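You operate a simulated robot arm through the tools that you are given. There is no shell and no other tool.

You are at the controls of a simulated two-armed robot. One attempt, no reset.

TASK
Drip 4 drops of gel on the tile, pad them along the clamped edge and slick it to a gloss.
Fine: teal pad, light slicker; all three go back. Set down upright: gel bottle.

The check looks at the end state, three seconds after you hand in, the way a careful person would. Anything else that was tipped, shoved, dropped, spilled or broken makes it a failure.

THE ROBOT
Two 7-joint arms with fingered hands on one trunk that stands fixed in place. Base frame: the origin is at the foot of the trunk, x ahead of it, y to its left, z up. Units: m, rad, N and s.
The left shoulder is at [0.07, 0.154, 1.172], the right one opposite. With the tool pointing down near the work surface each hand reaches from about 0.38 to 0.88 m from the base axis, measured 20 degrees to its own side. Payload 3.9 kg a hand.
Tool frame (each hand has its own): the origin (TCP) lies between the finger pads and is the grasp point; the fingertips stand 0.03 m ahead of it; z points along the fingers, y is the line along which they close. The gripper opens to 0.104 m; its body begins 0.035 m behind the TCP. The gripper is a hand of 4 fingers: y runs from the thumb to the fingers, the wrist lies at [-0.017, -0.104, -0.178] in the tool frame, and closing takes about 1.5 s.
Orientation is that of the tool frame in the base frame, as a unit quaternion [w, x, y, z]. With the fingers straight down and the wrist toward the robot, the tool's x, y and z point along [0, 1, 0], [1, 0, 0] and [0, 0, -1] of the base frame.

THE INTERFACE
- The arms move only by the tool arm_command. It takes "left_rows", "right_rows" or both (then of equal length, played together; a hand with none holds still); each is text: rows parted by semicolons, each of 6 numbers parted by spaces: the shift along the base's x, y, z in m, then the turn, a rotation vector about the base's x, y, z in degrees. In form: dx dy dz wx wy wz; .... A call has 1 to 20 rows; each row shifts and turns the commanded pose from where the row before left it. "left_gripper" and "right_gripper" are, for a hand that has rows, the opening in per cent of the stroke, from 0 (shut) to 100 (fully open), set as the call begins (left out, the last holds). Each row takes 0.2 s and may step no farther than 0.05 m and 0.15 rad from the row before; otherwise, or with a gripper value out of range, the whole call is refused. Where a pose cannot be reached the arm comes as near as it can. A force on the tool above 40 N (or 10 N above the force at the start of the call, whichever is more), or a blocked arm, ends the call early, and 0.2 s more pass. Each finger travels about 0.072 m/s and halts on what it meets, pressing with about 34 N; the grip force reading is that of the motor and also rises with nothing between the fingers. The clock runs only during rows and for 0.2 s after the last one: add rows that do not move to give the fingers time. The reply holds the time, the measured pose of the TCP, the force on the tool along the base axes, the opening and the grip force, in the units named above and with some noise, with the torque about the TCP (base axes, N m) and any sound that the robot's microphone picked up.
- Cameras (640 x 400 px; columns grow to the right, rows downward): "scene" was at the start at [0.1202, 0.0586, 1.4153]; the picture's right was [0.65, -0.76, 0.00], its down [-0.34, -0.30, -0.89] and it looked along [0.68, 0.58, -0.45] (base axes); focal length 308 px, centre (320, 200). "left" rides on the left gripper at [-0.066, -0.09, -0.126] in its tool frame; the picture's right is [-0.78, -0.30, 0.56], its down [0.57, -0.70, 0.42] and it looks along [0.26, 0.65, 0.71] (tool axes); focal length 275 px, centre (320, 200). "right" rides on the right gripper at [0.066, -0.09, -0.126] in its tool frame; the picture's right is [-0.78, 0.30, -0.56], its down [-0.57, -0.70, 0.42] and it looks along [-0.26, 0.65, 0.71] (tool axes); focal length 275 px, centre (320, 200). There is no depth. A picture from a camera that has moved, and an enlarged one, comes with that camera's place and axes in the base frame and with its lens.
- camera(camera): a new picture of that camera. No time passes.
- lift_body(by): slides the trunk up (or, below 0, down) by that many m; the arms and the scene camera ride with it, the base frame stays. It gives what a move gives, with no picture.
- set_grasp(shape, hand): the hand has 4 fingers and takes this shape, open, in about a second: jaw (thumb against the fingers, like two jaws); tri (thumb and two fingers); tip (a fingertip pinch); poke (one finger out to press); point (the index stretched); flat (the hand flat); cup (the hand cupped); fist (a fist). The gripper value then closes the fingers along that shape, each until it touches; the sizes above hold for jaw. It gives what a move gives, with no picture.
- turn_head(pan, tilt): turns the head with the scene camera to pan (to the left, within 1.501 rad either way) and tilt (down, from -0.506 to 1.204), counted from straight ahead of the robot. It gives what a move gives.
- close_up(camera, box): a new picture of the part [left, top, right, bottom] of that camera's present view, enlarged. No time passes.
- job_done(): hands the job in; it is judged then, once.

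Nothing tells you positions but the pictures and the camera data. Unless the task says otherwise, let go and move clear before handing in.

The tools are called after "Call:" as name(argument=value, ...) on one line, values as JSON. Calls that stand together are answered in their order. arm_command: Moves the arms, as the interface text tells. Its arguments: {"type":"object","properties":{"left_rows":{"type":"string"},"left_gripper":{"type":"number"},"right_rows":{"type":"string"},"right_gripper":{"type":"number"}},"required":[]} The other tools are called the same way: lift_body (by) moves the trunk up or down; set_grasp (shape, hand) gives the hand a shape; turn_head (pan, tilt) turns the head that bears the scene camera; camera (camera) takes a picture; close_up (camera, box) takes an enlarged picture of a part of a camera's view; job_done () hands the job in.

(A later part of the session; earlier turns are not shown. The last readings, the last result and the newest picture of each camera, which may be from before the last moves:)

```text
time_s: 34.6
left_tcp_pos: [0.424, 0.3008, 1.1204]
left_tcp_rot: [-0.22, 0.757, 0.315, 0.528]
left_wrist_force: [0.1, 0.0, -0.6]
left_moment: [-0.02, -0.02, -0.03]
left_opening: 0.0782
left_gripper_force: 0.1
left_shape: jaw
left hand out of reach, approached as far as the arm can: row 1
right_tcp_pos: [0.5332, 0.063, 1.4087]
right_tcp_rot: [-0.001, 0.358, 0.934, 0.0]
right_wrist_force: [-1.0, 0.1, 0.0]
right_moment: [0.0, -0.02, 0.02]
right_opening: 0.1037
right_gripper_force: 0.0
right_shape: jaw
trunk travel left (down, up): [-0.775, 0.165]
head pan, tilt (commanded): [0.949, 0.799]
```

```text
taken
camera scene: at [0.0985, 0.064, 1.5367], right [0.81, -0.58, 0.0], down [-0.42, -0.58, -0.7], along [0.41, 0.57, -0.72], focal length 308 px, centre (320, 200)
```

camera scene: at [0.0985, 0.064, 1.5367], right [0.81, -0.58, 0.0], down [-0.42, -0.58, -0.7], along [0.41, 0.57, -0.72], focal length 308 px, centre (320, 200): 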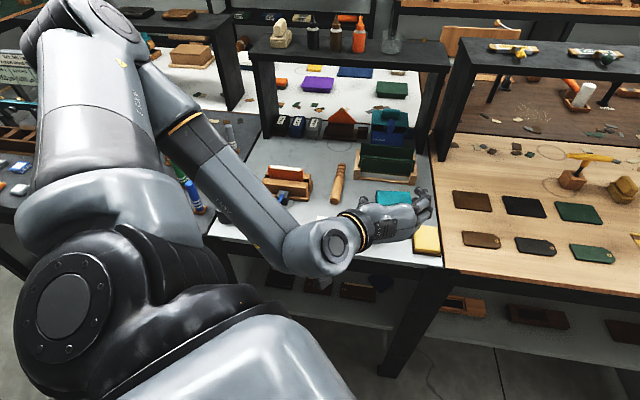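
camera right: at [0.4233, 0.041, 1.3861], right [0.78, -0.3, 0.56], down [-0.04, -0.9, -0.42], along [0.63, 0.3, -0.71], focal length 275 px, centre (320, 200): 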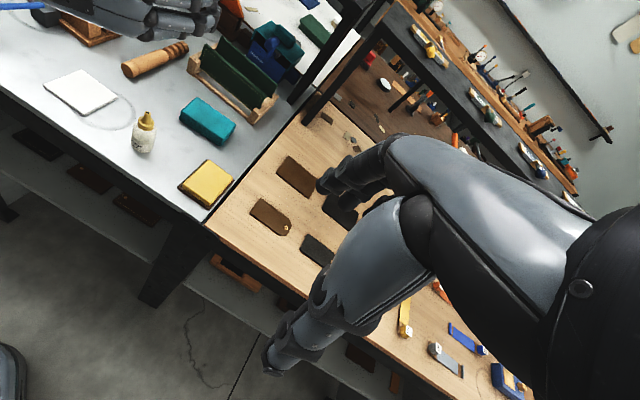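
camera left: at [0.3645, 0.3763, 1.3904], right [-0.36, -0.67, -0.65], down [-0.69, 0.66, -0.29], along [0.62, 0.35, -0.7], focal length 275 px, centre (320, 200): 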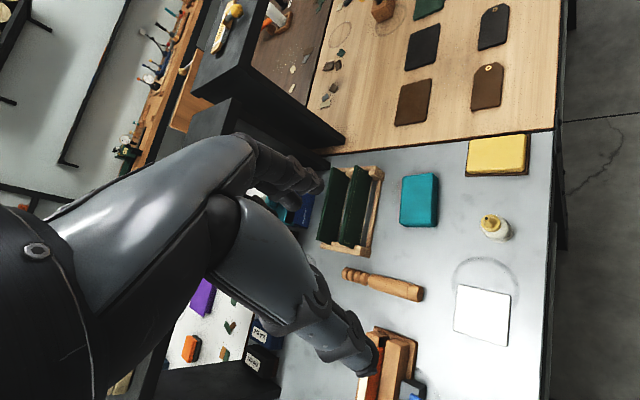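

Call:
arm_command(left_rows="-0.001 -0.001 -0.032 0 0 0; -0.001 -0.001 -0.032 0 0 0; -0.001 -0.001 -0.032 0 0 0; -0.001 -0.001 -0.032 0 0 0; -0.001 -0.001 -0.032 0 0 0")

Call:
camera(camera="scene")

Call:
close_up(camera="scene", box=[300, 180, 460, 290])

Call:
camera(camera="left")

Call:
camera(camera="right")

```text
time_s: 35.8
left_tcp_pos: [0.4201, 0.3318, 1.0452]
left_tcp_rot: [-0.221, 0.758, 0.313, 0.528]
left_wrist_force: [0.5, -0.1, 0.2]
left_moment: [0.01, 0.03, 0.01]
left_opening: 0.0781
left_gripper_force: 0.1
left_shape: jaw
left hand out of reach, approached as far as the arm can: row 2, 3, 4, 5
right_tcp_pos: [0.5349, 0.0621, 1.4083]
right_tcp_rot: [-0.002, 0.358, 0.934, -0.001]
right_wrist_force: [0.2, -0.5, 0.5]
right_moment: [0.0, 0.01, 0.01]
right_opening: 0.1034
right_gripper_force: 0.2
right_shape: jaw
trunk travel left (down, up): [-0.775, 0.165]
head pan, tilt (commanded): [0.949, 0.799]
```

```text
taken
camera scene: at [0.0997, 0.0632, 1.5366], right [0.81, -0.58, 0.0], down [-0.42, -0.58, -0.7], along [0.41, 0.57, -0.72], focal length 308 px, centre (320, 200)
```

scene: 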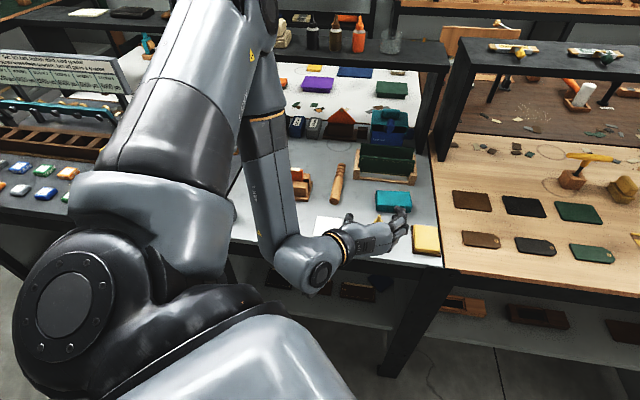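

```text
3.64 times, centred on (380, 235) of scene
camera zoom: at [0.0997, 0.0632, 1.5366], right [0.81, -0.58, 0.0], down [-0.42, -0.58, -0.7], along [0.41, 0.57, -0.72], focal length 1122 px, centre (102, 73)
```

zoom: 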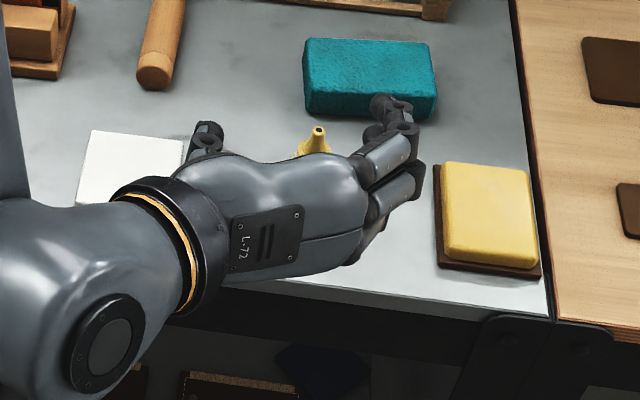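

```text
taken
camera left: at [0.2579, 0.2949, 1.0274], right [-0.03, 0.39, -0.92], down [-0.08, 0.92, 0.39], along [1.0, 0.08, 0.0], focal length 275 px, centre (320, 200)
```

left: 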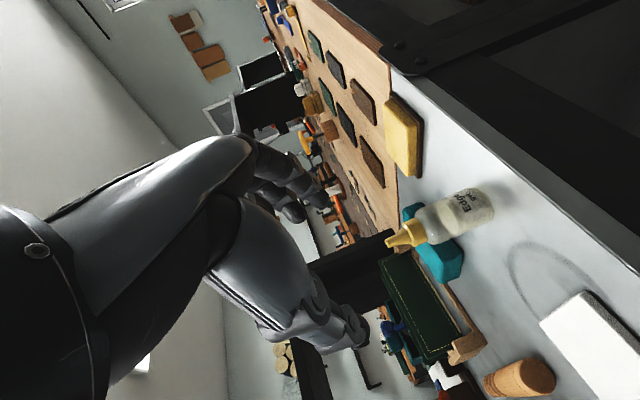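

```text
taken
camera right: at [0.4258, 0.0398, 1.5353], right [0.78, -0.3, 0.56], down [-0.04, -0.9, -0.42], along [0.63, 0.31, -0.71], focal length 275 px, centre (320, 200)
```

right: 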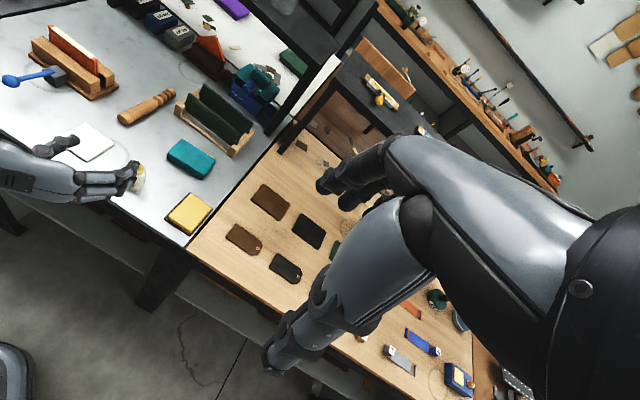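

Call:
arm_command(left_rows="0 0 0.045 0 0 0; 0.022 0.0116 0 0 0 0; 0.022 0.0116 0 0 0 0; 0.022 0.0116 0 0 0 0; 0 0 -0.02 0 0 0")

Call:
close_up(camera="scene", box=[280, 140, 480, 290])

Call:
camera(camera="left")

```text
time_s: 37.0
left_tcp_pos: [0.4863, 0.3661, 1.0701]
left_tcp_rot: [-0.22, 0.758, 0.313, 0.528]
left_wrist_force: [0.8, -0.1, 1.2]
left_moment: [0.01, -0.01, 0.0]
left_opening: 0.0782
left_gripper_force: 0.2
left_shape: jaw
right_tcp_pos: [0.5336, 0.0634, 1.4092]
right_tcp_rot: [-0.001, 0.356, 0.934, -0.001]
right_wrist_force: [0.1, 0.5, 0.5]
right_moment: [-0.01, -0.04, -0.02]
right_opening: 0.1037
right_gripper_force: 0.1
right_shape: jaw
trunk travel left (down, up): [-0.775, 0.165]
head pan, tilt (commanded): [0.949, 0.799]
```

```text
2.67 times, centred on (380, 215) of scene
camera zoom: at [0.0986, 0.0646, 1.5366], right [0.81, -0.58, 0.0], down [-0.42, -0.58, -0.7], along [0.41, 0.57, -0.72], focal length 823 px, centre (160, 160)
```

zoom: 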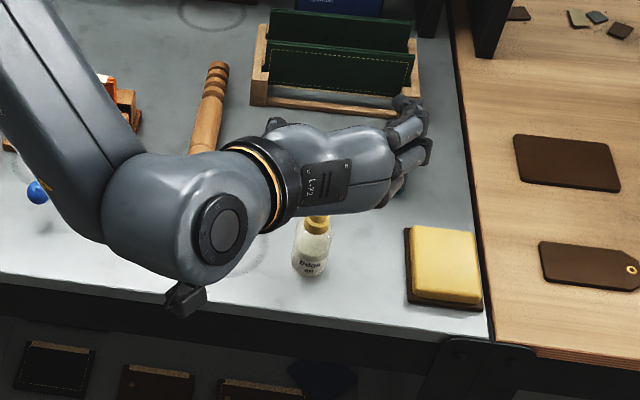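

```text
taken
camera left: at [0.324, 0.3291, 1.0511], right [-0.03, 0.39, -0.92], down [-0.08, 0.92, 0.39], along [1.0, 0.08, 0.0], focal length 275 px, centre (320, 200)
```

left: 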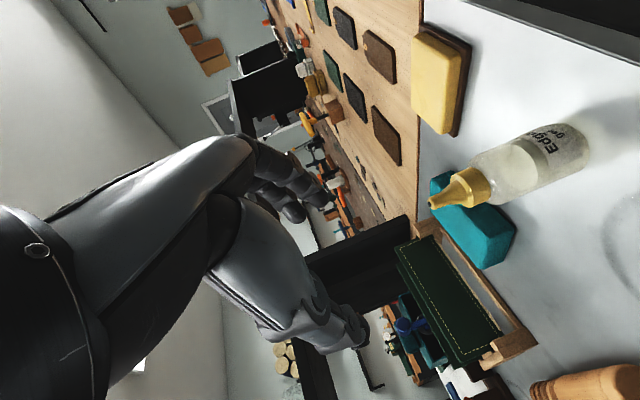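

Call:
close_up(camera="left", box=[400, 80, 640, 230])

Call:
close_up(camera="right", box=[0, 100, 220, 240])

```text
2.67 times, centred on (520, 155) of left
camera zoom: at [0.324, 0.3291, 1.0511], right [-0.03, 0.39, -0.92], down [-0.08, 0.92, 0.39], along [1.0, 0.08, 0.0], focal length 734 px, centre (-213, 320)
```

zoom: 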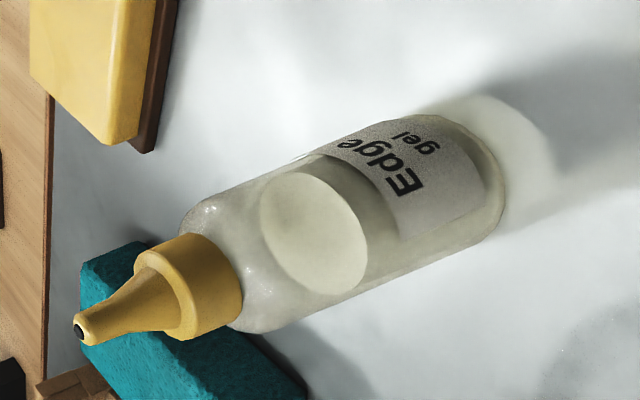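

```text
2.86 times, centred on (110, 170) of right
camera zoom: at [0.4247, 0.0411, 1.5356], right [0.78, -0.3, 0.56], down [-0.04, -0.9, -0.42], along [0.63, 0.3, -0.71], focal length 786 px, centre (920, 286)
```

zoom: 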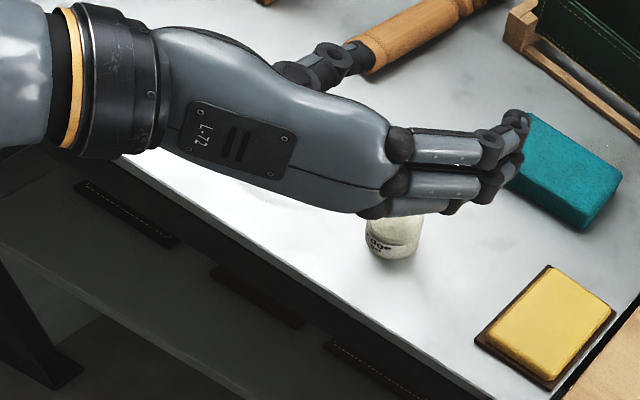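

The hand straddles above the bottle. I descend carefully in steps while checking reach and clearance.

Call:
arm_command(left_rows="0 0 -0.02 0 0 0; 0 0 -0.02 0 0 0; 0 0 -0.02 0 0 0")

Call:
camera(camera="left")

Call:
close_up(camera="right", box=[0, 100, 220, 240])

Call:
camera(camera="scene")

```text
time_s: 37.8
left_tcp_pos: [0.4819, 0.3728, 1.0398]
left_tcp_rot: [-0.219, 0.757, 0.315, 0.529]
left_wrist_force: [0.4, -0.1, 0.5]
left_moment: [-0.01, -0.01, -0.04]
left_opening: 0.0781
left_gripper_force: 0.1
left_shape: jaw
left hand out of reach, approached as far as the arm can: row 2, 3
right_tcp_pos: [0.5322, 0.0644, 1.4095]
right_tcp_rot: [0.002, 0.358, 0.934, 0.0]
right_wrist_force: [0.0, 0.0, 0.3]
right_moment: [0.02, 0.0, 0.01]
right_opening: 0.1037
right_gripper_force: 0.0
right_shape: jaw
trunk travel left (down, up): [-0.775, 0.165]
head pan, tilt (commanded): [0.949, 0.799]
```

```text
taken
camera left: at [0.3183, 0.3348, 1.0205], right [-0.03, 0.39, -0.92], down [-0.08, 0.92, 0.39], along [1.0, 0.08, 0.0], focal length 275 px, centre (320, 200)
```

left: 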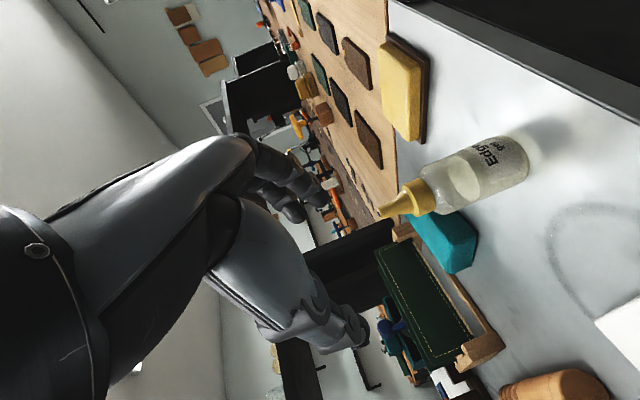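

```text
2.86 times, centred on (110, 170) of right
camera zoom: at [0.4224, 0.0421, 1.5363], right [0.77, -0.3, 0.56], down [-0.04, -0.9, -0.42], along [0.63, 0.3, -0.71], focal length 786 px, centre (920, 286)
```

zoom: 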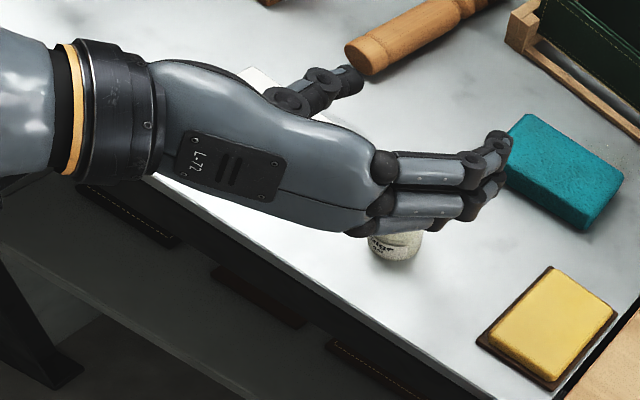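

```text
taken
camera scene: at [0.0963, 0.0656, 1.5368], right [0.81, -0.58, 0.0], down [-0.42, -0.58, -0.7], along [0.41, 0.57, -0.72], focal length 308 px, centre (320, 200)
```

scene: 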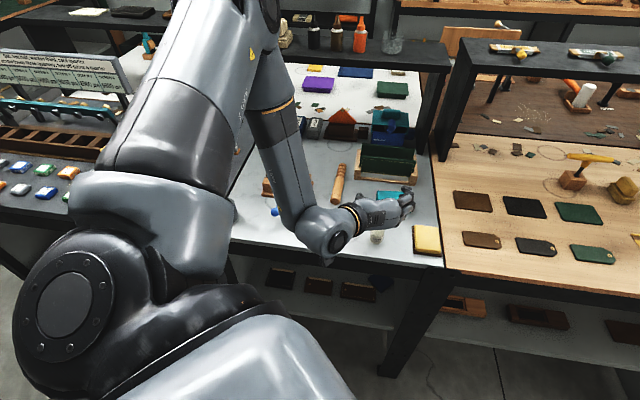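

The trunk itself can do the descent. I recentre the hand slightly, then lower the trunk in steps.

Call:
arm_command(left_rows="0.0047 -0.0055 0.02 0 0 0; 0 0 0 0 0 0")

Call:
lift_body(by=-0.06)

Call:
camera(camera="left")

Call:
close_up(camera="right", box=[0, 60, 220, 200])

Call:
close_up(camera="scene", box=[280, 120, 480, 270])

```text
time_s: 38.4
left_tcp_pos: [0.4861, 0.3661, 1.0603]
left_tcp_rot: [-0.219, 0.757, 0.314, 0.529]
left_wrist_force: [0.4, -0.4, -0.1]
left_moment: [-0.01, -0.01, 0.0]
left_opening: 0.0779
left_gripper_force: 0.0
left_shape: jaw
right_tcp_pos: [0.5322, 0.0635, 1.4093]
right_tcp_rot: [0.0, 0.358, 0.934, 0.001]
right_wrist_force: [-0.2, -0.1, -0.4]
right_moment: [-0.01, 0.0, -0.03]
right_opening: 0.1037
right_gripper_force: 0.0
right_shape: jaw
trunk travel left (down, up): [-0.775, 0.165]
head pan, tilt (commanded): [0.949, 0.799]
```

```text
time_s: 39.4
left_tcp_pos: [0.4878, 0.3657, 0.9987]
left_tcp_rot: [-0.219, 0.757, 0.313, 0.529]
left_wrist_force: [-0.8, -0.6, -0.6]
left_moment: [-0.03, 0.03, 0.01]
left_opening: 0.0786
left_gripper_force: 0.1
left_shape: jaw
right_tcp_pos: [0.5332, 0.063, 1.3497]
right_tcp_rot: [0.0, 0.358, 0.934, 0.0]
right_wrist_force: [0.3, 0.3, 0.1]
right_moment: [0.01, 0.02, 0.01]
right_opening: 0.1036
right_gripper_force: 0.1
right_shape: jaw
trunk travel left (down, up): [-0.715, 0.225]
head pan, tilt (commanded): [0.949, 0.799]
```

```text
taken
camera left: at [0.324, 0.3283, 0.9805], right [-0.03, 0.39, -0.92], down [-0.08, 0.92, 0.39], along [1.0, 0.08, 0.0], focal length 275 px, centre (320, 200)
```

left: 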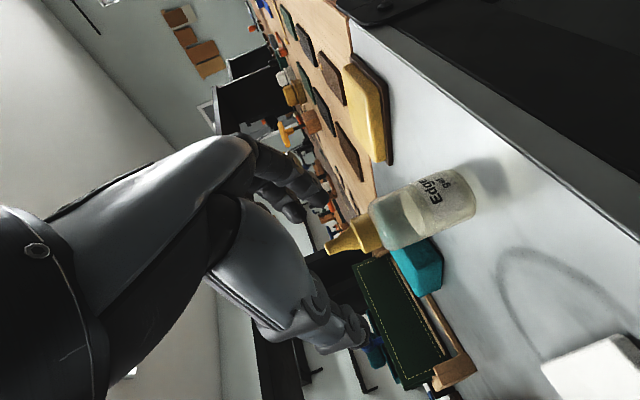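

```text
2.86 times, centred on (110, 130) of right
camera zoom: at [0.4236, 0.0407, 1.476], right [0.78, -0.3, 0.56], down [-0.04, -0.9, -0.42], along [0.63, 0.3, -0.71], focal length 786 px, centre (920, 400)
```

zoom: 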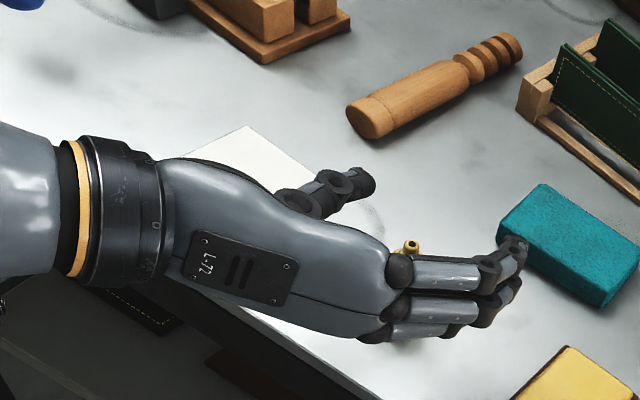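

```text
2.67 times, centred on (380, 195) of scene
camera zoom: at [0.0974, 0.0642, 1.4768], right [0.81, -0.58, 0.0], down [-0.42, -0.58, -0.7], along [0.41, 0.57, -0.72], focal length 823 px, centre (160, 213)
```

zoom: 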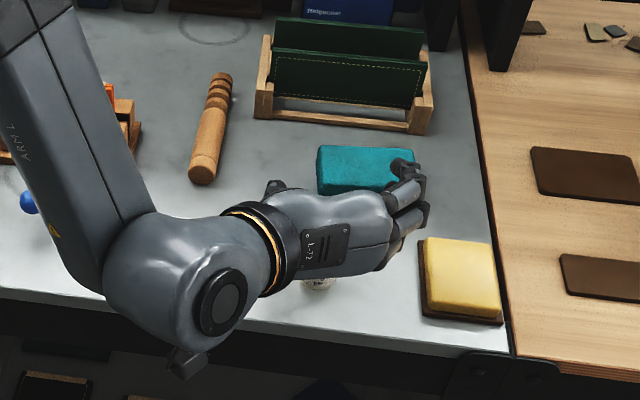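

Call:
lift_body(by=-0.03)

Call:
camera(camera="left")

Call:
close_up(camera="right", box=[20, 60, 200, 170])

```text
time_s: 40.1
left_tcp_pos: [0.4867, 0.3648, 0.9704]
left_tcp_rot: [-0.221, 0.757, 0.314, 0.529]
left_wrist_force: [0.6, 0.2, -0.5]
left_moment: [0.0, -0.02, -0.03]
left_opening: 0.0784
left_gripper_force: 0.1
left_shape: jaw
right_tcp_pos: [0.5319, 0.0637, 1.3206]
right_tcp_rot: [0.0, 0.358, 0.934, 0.0]
right_wrist_force: [0.2, 0.0, 0.7]
right_moment: [0.03, -0.01, -0.03]
right_opening: 0.1037
right_gripper_force: 0.1
right_shape: jaw
trunk travel left (down, up): [-0.685, 0.255]
head pan, tilt (commanded): [0.949, 0.799]
```

```text
taken
camera left: at [0.324, 0.3284, 0.9505], right [-0.03, 0.39, -0.92], down [-0.08, 0.92, 0.39], along [1.0, 0.08, 0.0], focal length 275 px, centre (320, 200)
```

left: 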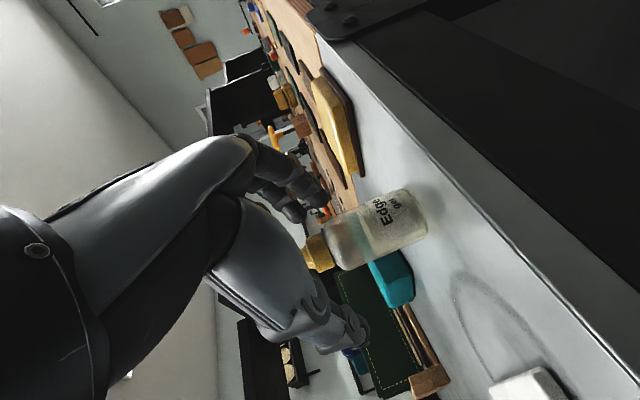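

```text
3.56 times, centred on (110, 115) of right
camera zoom: at [0.4236, 0.0408, 1.4459], right [0.78, -0.3, 0.56], down [-0.04, -0.9, -0.42], along [0.63, 0.3, -0.71], focal length 979 px, centre (1067, 502)
```

zoom: 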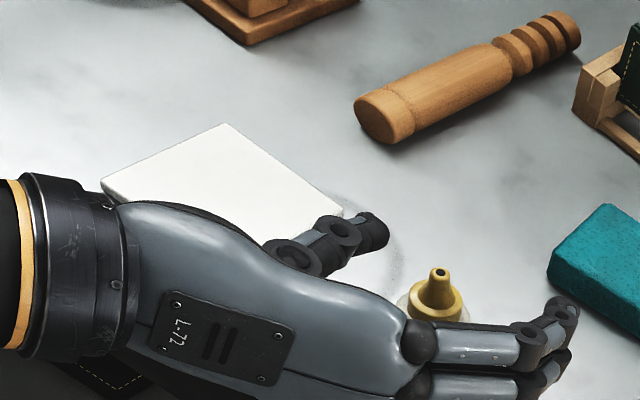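

Call:
lift_body(by=-0.02)

Call:
camera(camera="left")

Call:
close_up(camera="right", box=[20, 60, 200, 170])

Call:
close_up(camera="scene", box=[280, 120, 480, 270])

```text
time_s: 40.8
left_tcp_pos: [0.4872, 0.3669, 0.9503]
left_tcp_rot: [-0.22, 0.757, 0.314, 0.529]
left_wrist_force: [0.3, 0.2, -0.3]
left_moment: [0.02, 0.0, 0.02]
left_opening: 0.0783
left_gripper_force: 0.1
left_shape: jaw
right_tcp_pos: [0.5325, 0.0646, 1.2995]
right_tcp_rot: [0.0, 0.358, 0.934, 0.001]
right_wrist_force: [-0.7, 0.1, 0.4]
right_moment: [-0.01, -0.03, -0.03]
right_opening: 0.1036
right_gripper_force: 0.0
right_shape: jaw
trunk travel left (down, up): [-0.665, 0.275]
head pan, tilt (commanded): [0.949, 0.799]
```

```text
taken
camera left: at [0.3241, 0.3284, 0.9304], right [-0.03, 0.39, -0.92], down [-0.08, 0.92, 0.39], along [1.0, 0.08, 0.0], focal length 275 px, centre (320, 200)
```

left: 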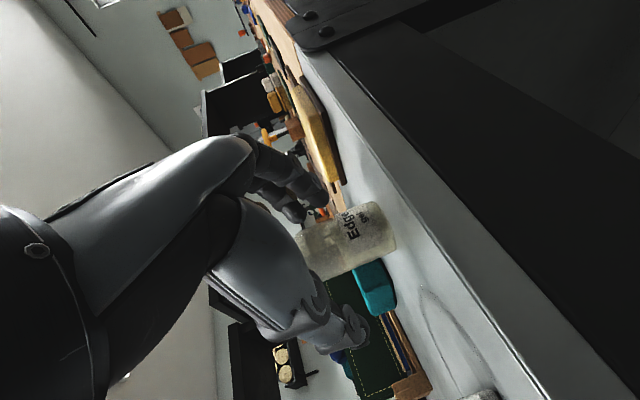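

```text
3.56 times, centred on (110, 115) of right
camera zoom: at [0.4237, 0.0407, 1.4259], right [0.78, -0.3, 0.56], down [-0.04, -0.9, -0.42], along [0.63, 0.3, -0.71], focal length 979 px, centre (1067, 502)
```

zoom: 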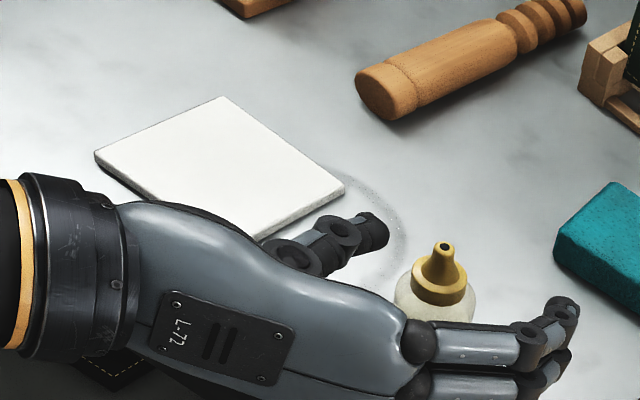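

```text
2.67 times, centred on (380, 195) of scene
camera zoom: at [0.0976, 0.0642, 1.4267], right [0.81, -0.58, 0.0], down [-0.42, -0.58, -0.7], along [0.41, 0.57, -0.72], focal length 823 px, centre (160, 213)
```

zoom: 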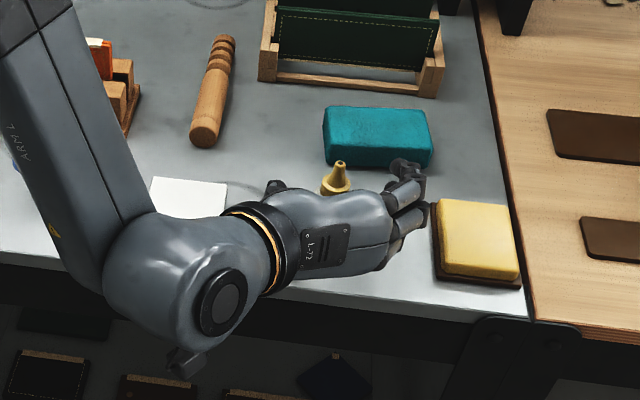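

Call:
lift_body(by=-0.008)

Call:
arm_command(left_rows="0 0 0 0 0 0; 0 0 0 0 0 0; 0 0 0 0 0 0; 0 0 0 0 0 0; 0 0 0 0 0 0; 0 0 0 0 0 0; 0 0 0 0 0 0; 0 0 0 0 0 0", left_gripper=20)

Call:
camera(camera="left")

Call:
close_up(camera="right", box=[20, 60, 200, 170])

Call:
close_up(camera="scene", box=[280, 120, 480, 270])

```text
time_s: 41.4
left_tcp_pos: [0.4869, 0.3652, 0.9407]
left_tcp_rot: [-0.22, 0.757, 0.314, 0.529]
left_wrist_force: [0.9, -0.3, 0.4]
left_moment: [-0.01, -0.04, -0.02]
left_opening: 0.0783
left_gripper_force: 0.0
left_shape: jaw
right_tcp_pos: [0.5329, 0.0631, 1.2907]
right_tcp_rot: [-0.001, 0.359, 0.933, 0.0]
right_wrist_force: [-0.4, 0.1, 0.2]
right_moment: [0.0, 0.0, 0.01]
right_opening: 0.1035
right_gripper_force: 0.0
right_shape: jaw
trunk travel left (down, up): [-0.657, 0.283]
head pan, tilt (commanded): [0.949, 0.799]
```

```text
time_s: 43.2
left_tcp_pos: [0.4876, 0.3649, 0.9411]
left_tcp_rot: [-0.22, 0.757, 0.314, 0.529]
left_wrist_force: [0.0, -0.1, 0.9]
left_moment: [0.0, 0.02, -0.03]
left_opening: 0.0217
left_gripper_force: 0.1
left_shape: jaw
right_tcp_pos: [0.5335, 0.0644, 1.2909]
right_tcp_rot: [0.0, 0.359, 0.933, 0.001]
right_wrist_force: [0.4, 0.5, 0.5]
right_moment: [0.01, 0.0, 0.01]
right_opening: 0.1036
right_gripper_force: 0.0
right_shape: jaw
trunk travel left (down, up): [-0.657, 0.283]
head pan, tilt (commanded): [0.949, 0.799]
```

```text
taken
camera left: at [0.3242, 0.3284, 0.9224], right [-0.03, 0.39, -0.92], down [-0.08, 0.92, 0.39], along [1.0, 0.08, 0.0], focal length 275 px, centre (320, 200)
```

left: 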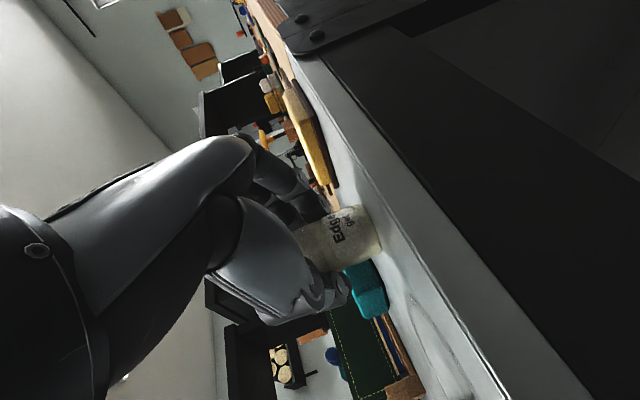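

```text
3.56 times, centred on (110, 115) of right
camera zoom: at [0.424, 0.0408, 1.4178], right [0.78, -0.3, 0.56], down [-0.04, -0.9, -0.42], along [0.63, 0.3, -0.71], focal length 979 px, centre (1067, 502)
```

zoom: 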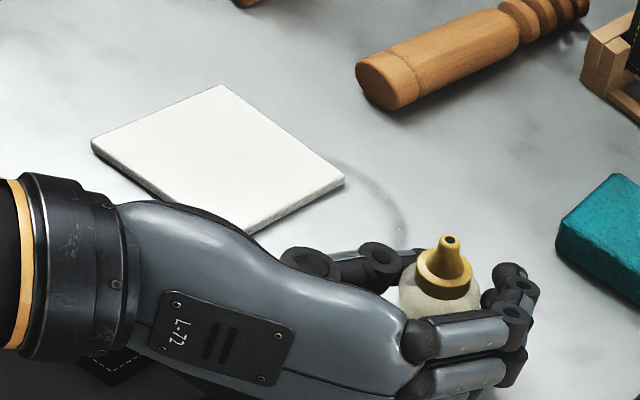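

```text
2.67 times, centred on (380, 195) of scene
camera zoom: at [0.0979, 0.0643, 1.4187], right [0.81, -0.58, 0.0], down [-0.42, -0.58, -0.7], along [0.41, 0.57, -0.72], focal length 823 px, centre (160, 213)
```

zoom: 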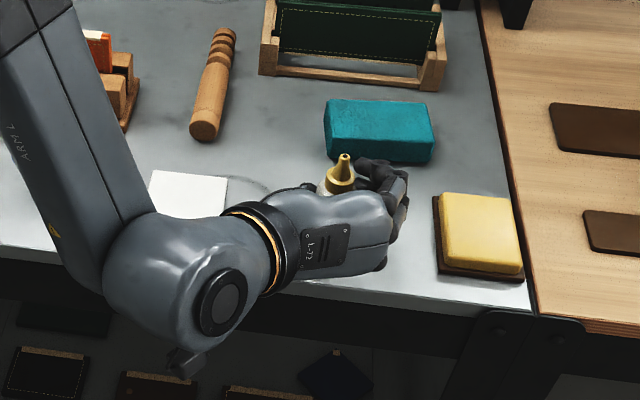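

Call:
arm_command(left_rows="0 0 0 0 0 0; 0 0 0 0 0 0; 0 0 0 0 0 0; 0 0 0 0 0 0; 0 0 0 0 0 0; 0 0 0 0 0 0", left_gripper=0)

Call:
close_up(camera="right", box=[20, 60, 200, 170])

Call:
close_up(camera="scene", box=[320, 140, 440, 230])

Call:
close_up(camera="left", box=[220, 120, 420, 320])

```text
time_s: 44.6
left_tcp_pos: [0.4876, 0.3647, 0.9412]
left_tcp_rot: [-0.22, 0.757, 0.314, 0.529]
left_wrist_force: [-0.5, -0.5, 1.0]
left_moment: [-0.05, -0.05, 0.04]
left_opening: 0.0165
left_gripper_force: 33.9
left_shape: jaw
right_tcp_pos: [0.5328, 0.063, 1.2919]
right_tcp_rot: [0.001, 0.358, 0.934, 0.0]
right_wrist_force: [0.2, 0.5, 0.9]
right_moment: [-0.04, 0.02, 0.02]
right_opening: 0.1039
right_gripper_force: 0.1
right_shape: jaw
trunk travel left (down, up): [-0.657, 0.283]
head pan, tilt (commanded): [0.949, 0.799]
```

```text
3.56 times, centred on (110, 115) of right
camera zoom: at [0.4239, 0.0407, 1.4179], right [0.78, -0.3, 0.56], down [-0.04, -0.9, -0.42], along [0.63, 0.3, -0.71], focal length 979 px, centre (1067, 502)
```

zoom: 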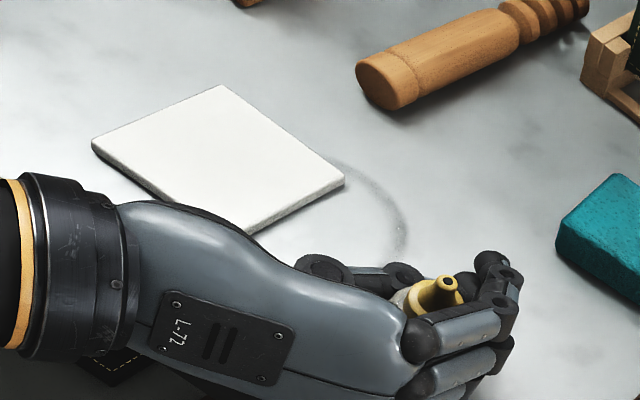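

```text
4.44 times, centred on (380, 185) of scene
camera zoom: at [0.0977, 0.0642, 1.4187], right [0.81, -0.58, 0.0], down [-0.42, -0.58, -0.7], along [0.41, 0.57, -0.72], focal length 1371 px, centre (53, 267)
```

zoom: 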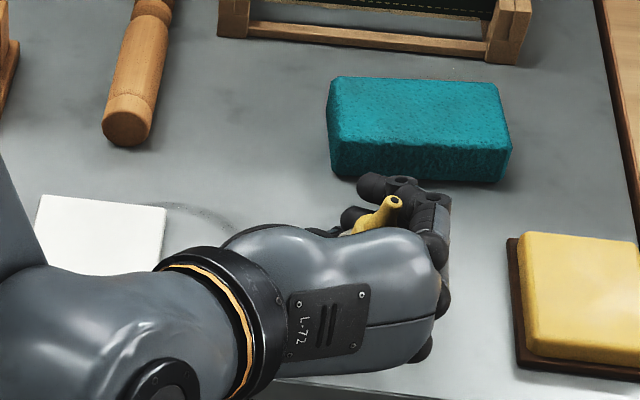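

```text
2.00 times, centred on (320, 220) of left
camera zoom: at [0.3242, 0.3284, 0.9225], right [-0.03, 0.39, -0.92], down [-0.08, 0.92, 0.39], along [1.0, 0.08, 0.0], focal length 551 px, centre (320, 160)
```

zoom: 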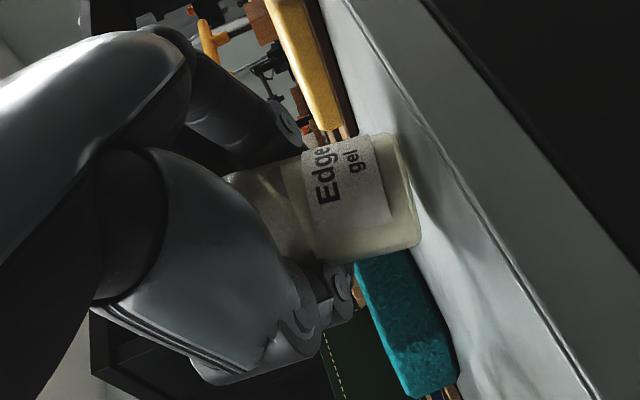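

The grip holds but pinched the shoulder and leaned the bottle. I open gradually so it settles upright, then regrip lower.

Call:
arm_command(left_rows="0 0 0 0 0 0; 0 0 0 0 0 0", left_gripper=22)

Call:
arm_command(left_rows="0 0 0 0 0 0; 0 0 0 0 0 0", left_gripper=30)

Call:
close_up(camera="scene", box=[320, 140, 440, 230])

Call:
close_up(camera="left", box=[220, 120, 420, 320])

Call:
close_up(camera="right", box=[80, 100, 200, 180])

```text
time_s: 45.2
left_tcp_pos: [0.4866, 0.3651, 0.9408]
left_tcp_rot: [-0.221, 0.757, 0.313, 0.529]
left_wrist_force: [-0.7, -0.3, 0.3]
left_moment: [0.01, -0.02, -0.02]
left_opening: 0.0228
left_gripper_force: 0.3
left_shape: jaw
right_tcp_pos: [0.5322, 0.0631, 1.2905]
right_tcp_rot: [-0.001, 0.358, 0.934, 0.0]
right_wrist_force: [0.5, -0.1, -0.4]
right_moment: [-0.01, -0.02, 0.01]
right_opening: 0.1034
right_gripper_force: 0.1
right_shape: jaw
trunk travel left (down, up): [-0.657, 0.283]
head pan, tilt (commanded): [0.949, 0.799]
```

```text
time_s: 45.8
left_tcp_pos: [0.4878, 0.364, 0.9407]
left_tcp_rot: [-0.221, 0.757, 0.314, 0.529]
left_wrist_force: [0.3, 0.1, -0.4]
left_moment: [-0.02, 0.03, 0.0]
left_opening: 0.031
left_gripper_force: 0.0
left_shape: jaw
right_tcp_pos: [0.5345, 0.0642, 1.2913]
right_tcp_rot: [-0.001, 0.359, 0.934, 0.0]
right_wrist_force: [-0.5, 0.7, 0.1]
right_moment: [-0.01, 0.06, -0.01]
right_opening: 0.1035
right_gripper_force: 0.1
right_shape: jaw
trunk travel left (down, up): [-0.657, 0.283]
head pan, tilt (commanded): [0.949, 0.799]
```

```text
4.44 times, centred on (380, 185) of scene
camera zoom: at [0.0979, 0.0643, 1.4187], right [0.81, -0.58, 0.0], down [-0.42, -0.58, -0.7], along [0.41, 0.57, -0.72], focal length 1371 px, centre (53, 267)
```

zoom: 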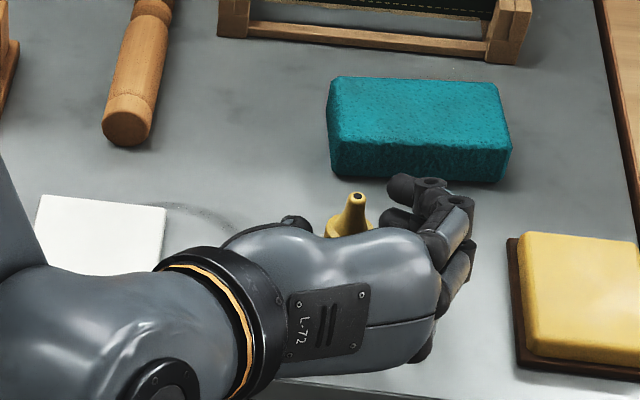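

```text
2.00 times, centred on (320, 220) of left
camera zoom: at [0.3242, 0.3284, 0.9224], right [-0.03, 0.39, -0.92], down [-0.08, 0.92, 0.39], along [1.0, 0.08, 0.0], focal length 551 px, centre (320, 160)
```

zoom: 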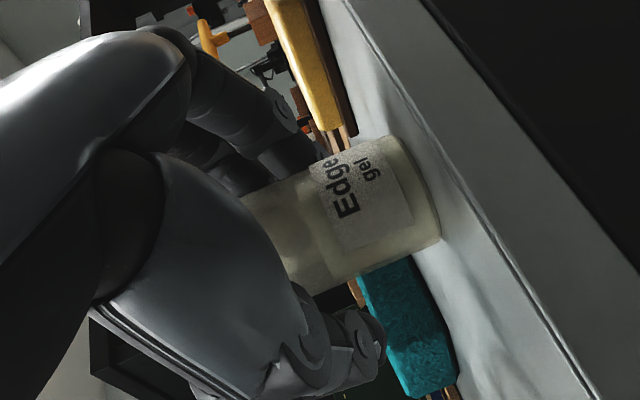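

```text
5.00 times, centred on (140, 140) of right
camera zoom: at [0.424, 0.0408, 1.4178], right [0.78, -0.3, 0.56], down [-0.04, -0.9, -0.42], along [0.63, 0.3, -0.71], focal length 1376 px, centre (1220, 500)
```

zoom: 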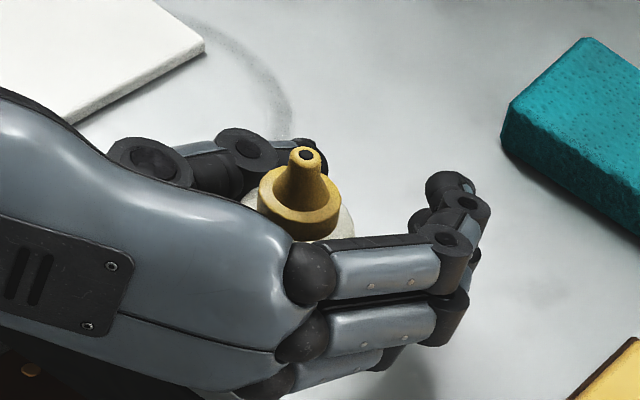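

Call:
lift_body(by=-0.01)

Call:
close_up(camera="left", box=[220, 120, 420, 320])

Call:
close_up(camera="right", box=[80, 100, 200, 180])

```text
time_s: 46.3
left_tcp_pos: [0.4879, 0.366, 0.9309]
left_tcp_rot: [-0.221, 0.757, 0.314, 0.529]
left_wrist_force: [0.3, 0.1, 0.2]
left_moment: [-0.01, -0.02, 0.02]
left_opening: 0.0308
left_gripper_force: 0.1
left_shape: jaw
right_tcp_pos: [0.5332, 0.0639, 1.2808]
right_tcp_rot: [0.0, 0.359, 0.933, 0.0]
right_wrist_force: [-0.8, 0.2, 0.6]
right_moment: [-0.01, 0.01, 0.04]
right_opening: 0.1039
right_gripper_force: 0.0
right_shape: jaw
trunk travel left (down, up): [-0.647, 0.293]
head pan, tilt (commanded): [0.949, 0.799]
```

```text
2.00 times, centred on (320, 220) of left
camera zoom: at [0.3244, 0.3285, 0.9123], right [-0.03, 0.39, -0.92], down [-0.08, 0.92, 0.39], along [1.0, 0.08, 0.0], focal length 551 px, centre (320, 160)
```

zoom: 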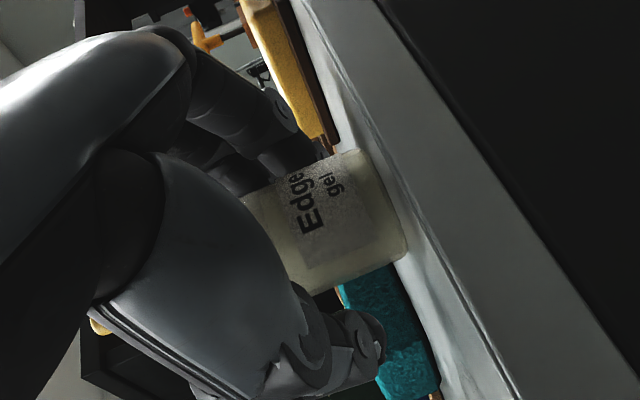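

```text
5.00 times, centred on (140, 140) of right
camera zoom: at [0.4242, 0.0409, 1.4077], right [0.78, -0.3, 0.56], down [-0.04, -0.9, -0.42], along [0.63, 0.3, -0.71], focal length 1376 px, centre (1220, 500)
```

zoom: 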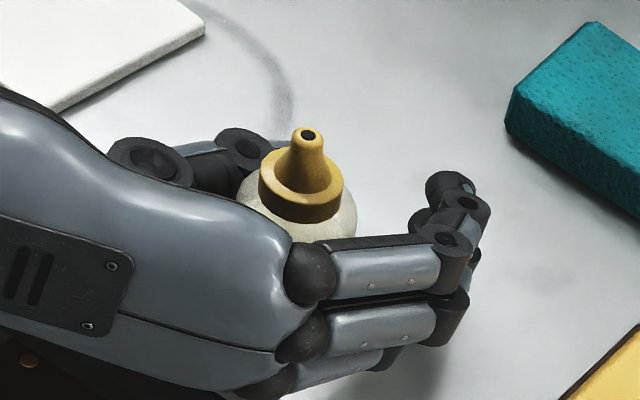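

Call:
arm_command(left_rows="0 0 0 0 0 0; 0 0 0 0 0 0; 0 0 0 0 0 0; 0 0 0 0 0 0; 0 0 0 0 0 0", left_gripper=0)

Call:
close_up(camera="left", box=[220, 120, 420, 320])

Call:
close_up(camera="right", box=[80, 100, 200, 180])

Call:
close_up(camera="scene", box=[320, 140, 440, 230])

```text
time_s: 47.5
left_tcp_pos: [0.4871, 0.3655, 0.9322]
left_tcp_rot: [-0.22, 0.757, 0.314, 0.529]
left_wrist_force: [-0.1, 2.3, 1.6]
left_moment: [-0.04, -0.02, -0.03]
left_opening: 0.0133
left_gripper_force: 34.2
left_shape: jaw
right_tcp_pos: [0.5323, 0.0642, 1.2813]
right_tcp_rot: [0.001, 0.358, 0.934, 0.0]
right_wrist_force: [0.9, 0.3, -0.1]
right_moment: [0.02, 0.02, 0.03]
right_opening: 0.1036
right_gripper_force: 0.1
right_shape: jaw
trunk travel left (down, up): [-0.647, 0.293]
head pan, tilt (commanded): [0.949, 0.799]
```

```text
2.00 times, centred on (320, 220) of left
camera zoom: at [0.3241, 0.3285, 0.9125], right [-0.03, 0.39, -0.92], down [-0.08, 0.92, 0.39], along [1.0, 0.08, 0.0], focal length 551 px, centre (320, 160)
```

zoom: 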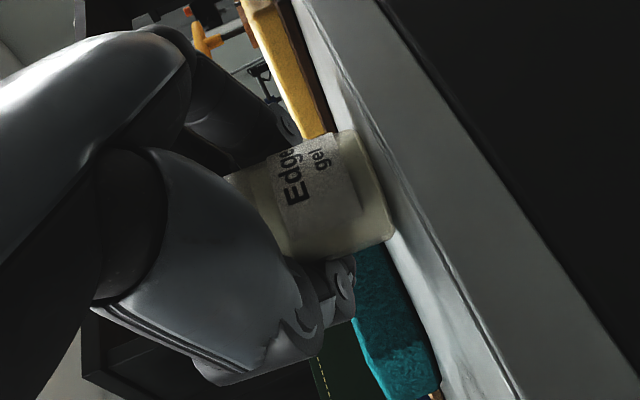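

```text
5.00 times, centred on (140, 140) of right
camera zoom: at [0.4237, 0.0408, 1.408], right [0.78, -0.3, 0.56], down [-0.04, -0.9, -0.42], along [0.63, 0.3, -0.71], focal length 1376 px, centre (1220, 500)
```

zoom: 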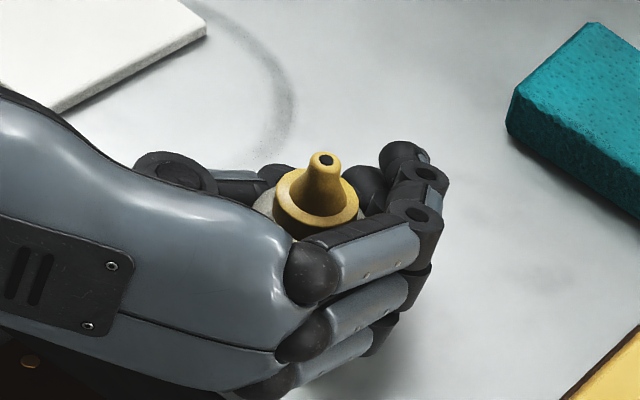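

```text
4.44 times, centred on (380, 185) of scene
camera zoom: at [0.0975, 0.0643, 1.4087], right [0.81, -0.58, 0.0], down [-0.42, -0.58, -0.7], along [0.41, 0.57, -0.72], focal length 1371 px, centre (53, 267)
```

zoom: 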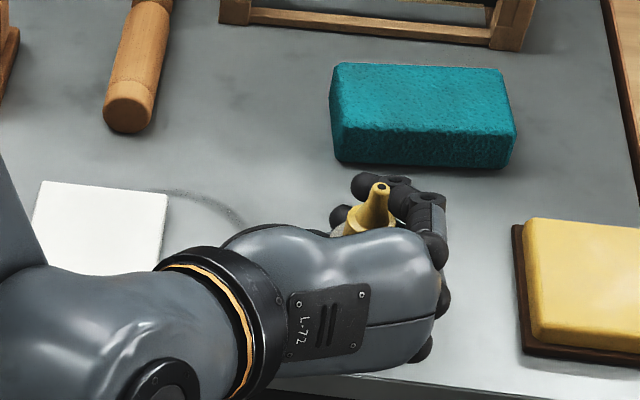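

The bottle is now held by the body with only a slight lean. I lift it with the trunk and check the hold.

Call:
lift_body(by=0.03)

Call:
close_up(camera="left", box=[220, 120, 420, 320])

Call:
close_up(camera="scene", box=[320, 140, 440, 230])

```text
time_s: 48.3
left_tcp_pos: [0.4869, 0.3652, 0.9602]
left_tcp_rot: [-0.221, 0.757, 0.313, 0.529]
left_wrist_force: [0.0, -0.9, -0.4]
left_moment: [0.02, -0.04, -0.01]
left_opening: 0.0134
left_gripper_force: 34.9
left_shape: jaw
right_tcp_pos: [0.5329, 0.0637, 1.3119]
right_tcp_rot: [0.0, 0.359, 0.934, -0.002]
right_wrist_force: [0.2, -0.7, -0.1]
right_moment: [0.01, -0.04, -0.02]
right_opening: 0.1037
right_gripper_force: 0.1
right_shape: jaw
trunk travel left (down, up): [-0.677, 0.263]
head pan, tilt (commanded): [0.949, 0.799]
```

```text
2.00 times, centred on (320, 220) of left
camera zoom: at [0.3244, 0.3285, 0.9422], right [-0.03, 0.39, -0.92], down [-0.08, 0.92, 0.39], along [1.0, 0.08, 0.0], focal length 551 px, centre (320, 160)
```

zoom: 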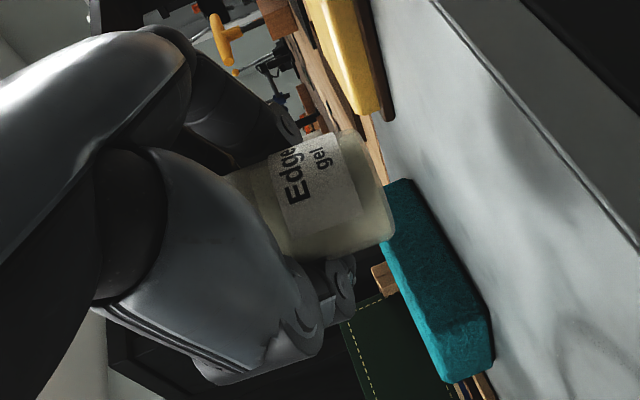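

```text
4.44 times, centred on (380, 185) of scene
camera zoom: at [0.0983, 0.0645, 1.4387], right [0.81, -0.58, 0.0], down [-0.42, -0.58, -0.7], along [0.41, 0.57, -0.72], focal length 1371 px, centre (53, 267)
```

zoom: 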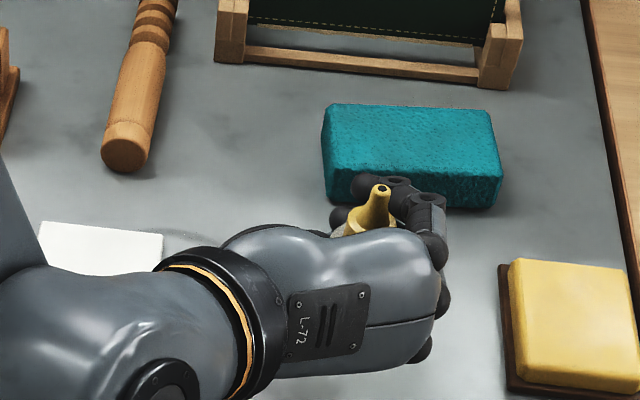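

The bottle is secure. I raise it, level the hand, and move to the right side of the tile for the roll.

Call:
arm_command(left_rows="0 0 0.035 0 0 0; 0 0 0.035 0 0 0; 0 0 0.035 0 0 0; 0 0 0.035 0 0 0; -0.0083 0.0227 0 4.74 -4.74 0; -0.0083 0.0227 0 4.74 -4.74 0; -0.0083 0.0227 0 4.74 -4.74 0; 0 0 0 0 0 0")

Call:
camera(camera="scene")

Call:
close_up(camera="right", box=[0, 0, 240, 150])

```text
time_s: 50.1
left_tcp_pos: [0.4613, 0.4345, 1.1008]
left_tcp_rot: [-0.271, 0.653, 0.27, 0.654]
left_wrist_force: [1.3, 0.7, -1.1]
left_moment: [0.02, -0.04, 0.03]
left_opening: 0.0133
left_gripper_force: 34.0
left_shape: jaw
right_tcp_pos: [0.5333, 0.0645, 1.3106]
right_tcp_rot: [0.0, 0.358, 0.934, -0.001]
right_wrist_force: [0.0, -1.3, 0.5]
right_moment: [-0.02, -0.01, 0.01]
right_opening: 0.1036
right_gripper_force: 0.1
right_shape: jaw
trunk travel left (down, up): [-0.677, 0.263]
head pan, tilt (commanded): [0.949, 0.799]
```

```text
taken
camera scene: at [0.0982, 0.0649, 1.4387], right [0.81, -0.58, 0.0], down [-0.42, -0.58, -0.7], along [0.41, 0.57, -0.72], focal length 308 px, centre (320, 200)
```

scene: 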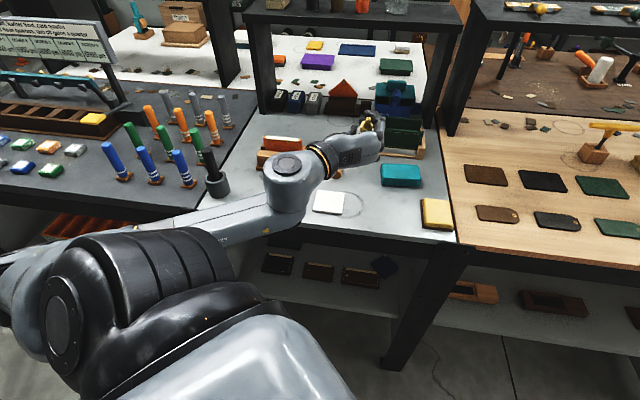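

```text
2.67 times, centred on (120, 75) of right
camera zoom: at [0.4243, 0.0413, 1.4377], right [0.78, -0.3, 0.56], down [-0.04, -0.9, -0.42], along [0.63, 0.3, -0.71], focal length 734 px, centre (853, 533)
```

zoom: 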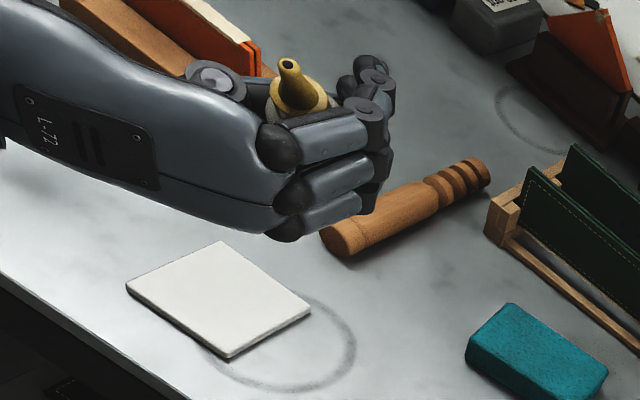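

Call:
close_up(camera="scene", box=[310, 90, 430, 180])

Call:
close_up(camera="left", box=[200, 100, 440, 320])

```text
4.44 times, centred on (370, 135) of scene
camera zoom: at [0.0982, 0.0649, 1.4387], right [0.81, -0.58, 0.0], down [-0.42, -0.58, -0.7], along [0.41, 0.57, -0.72], focal length 1371 px, centre (98, 489)
```

zoom: 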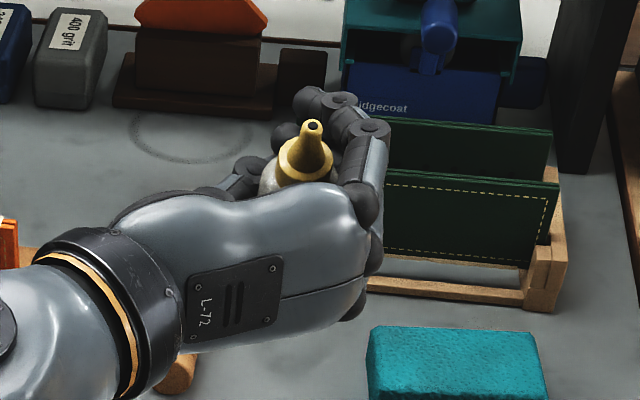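

```text
1.82 times, centred on (320, 210) of left
camera zoom: at [0.3097, 0.4086, 1.0345], right [0.18, 0.6, -0.78], down [-0.2, 0.79, 0.57], along [0.96, 0.05, 0.26], focal length 500 px, centre (320, 182)
```

zoom: 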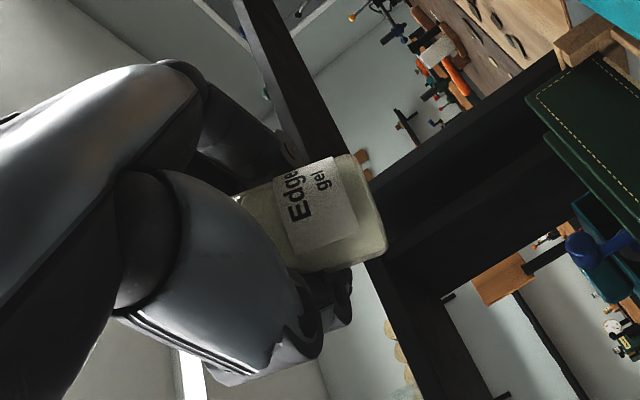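

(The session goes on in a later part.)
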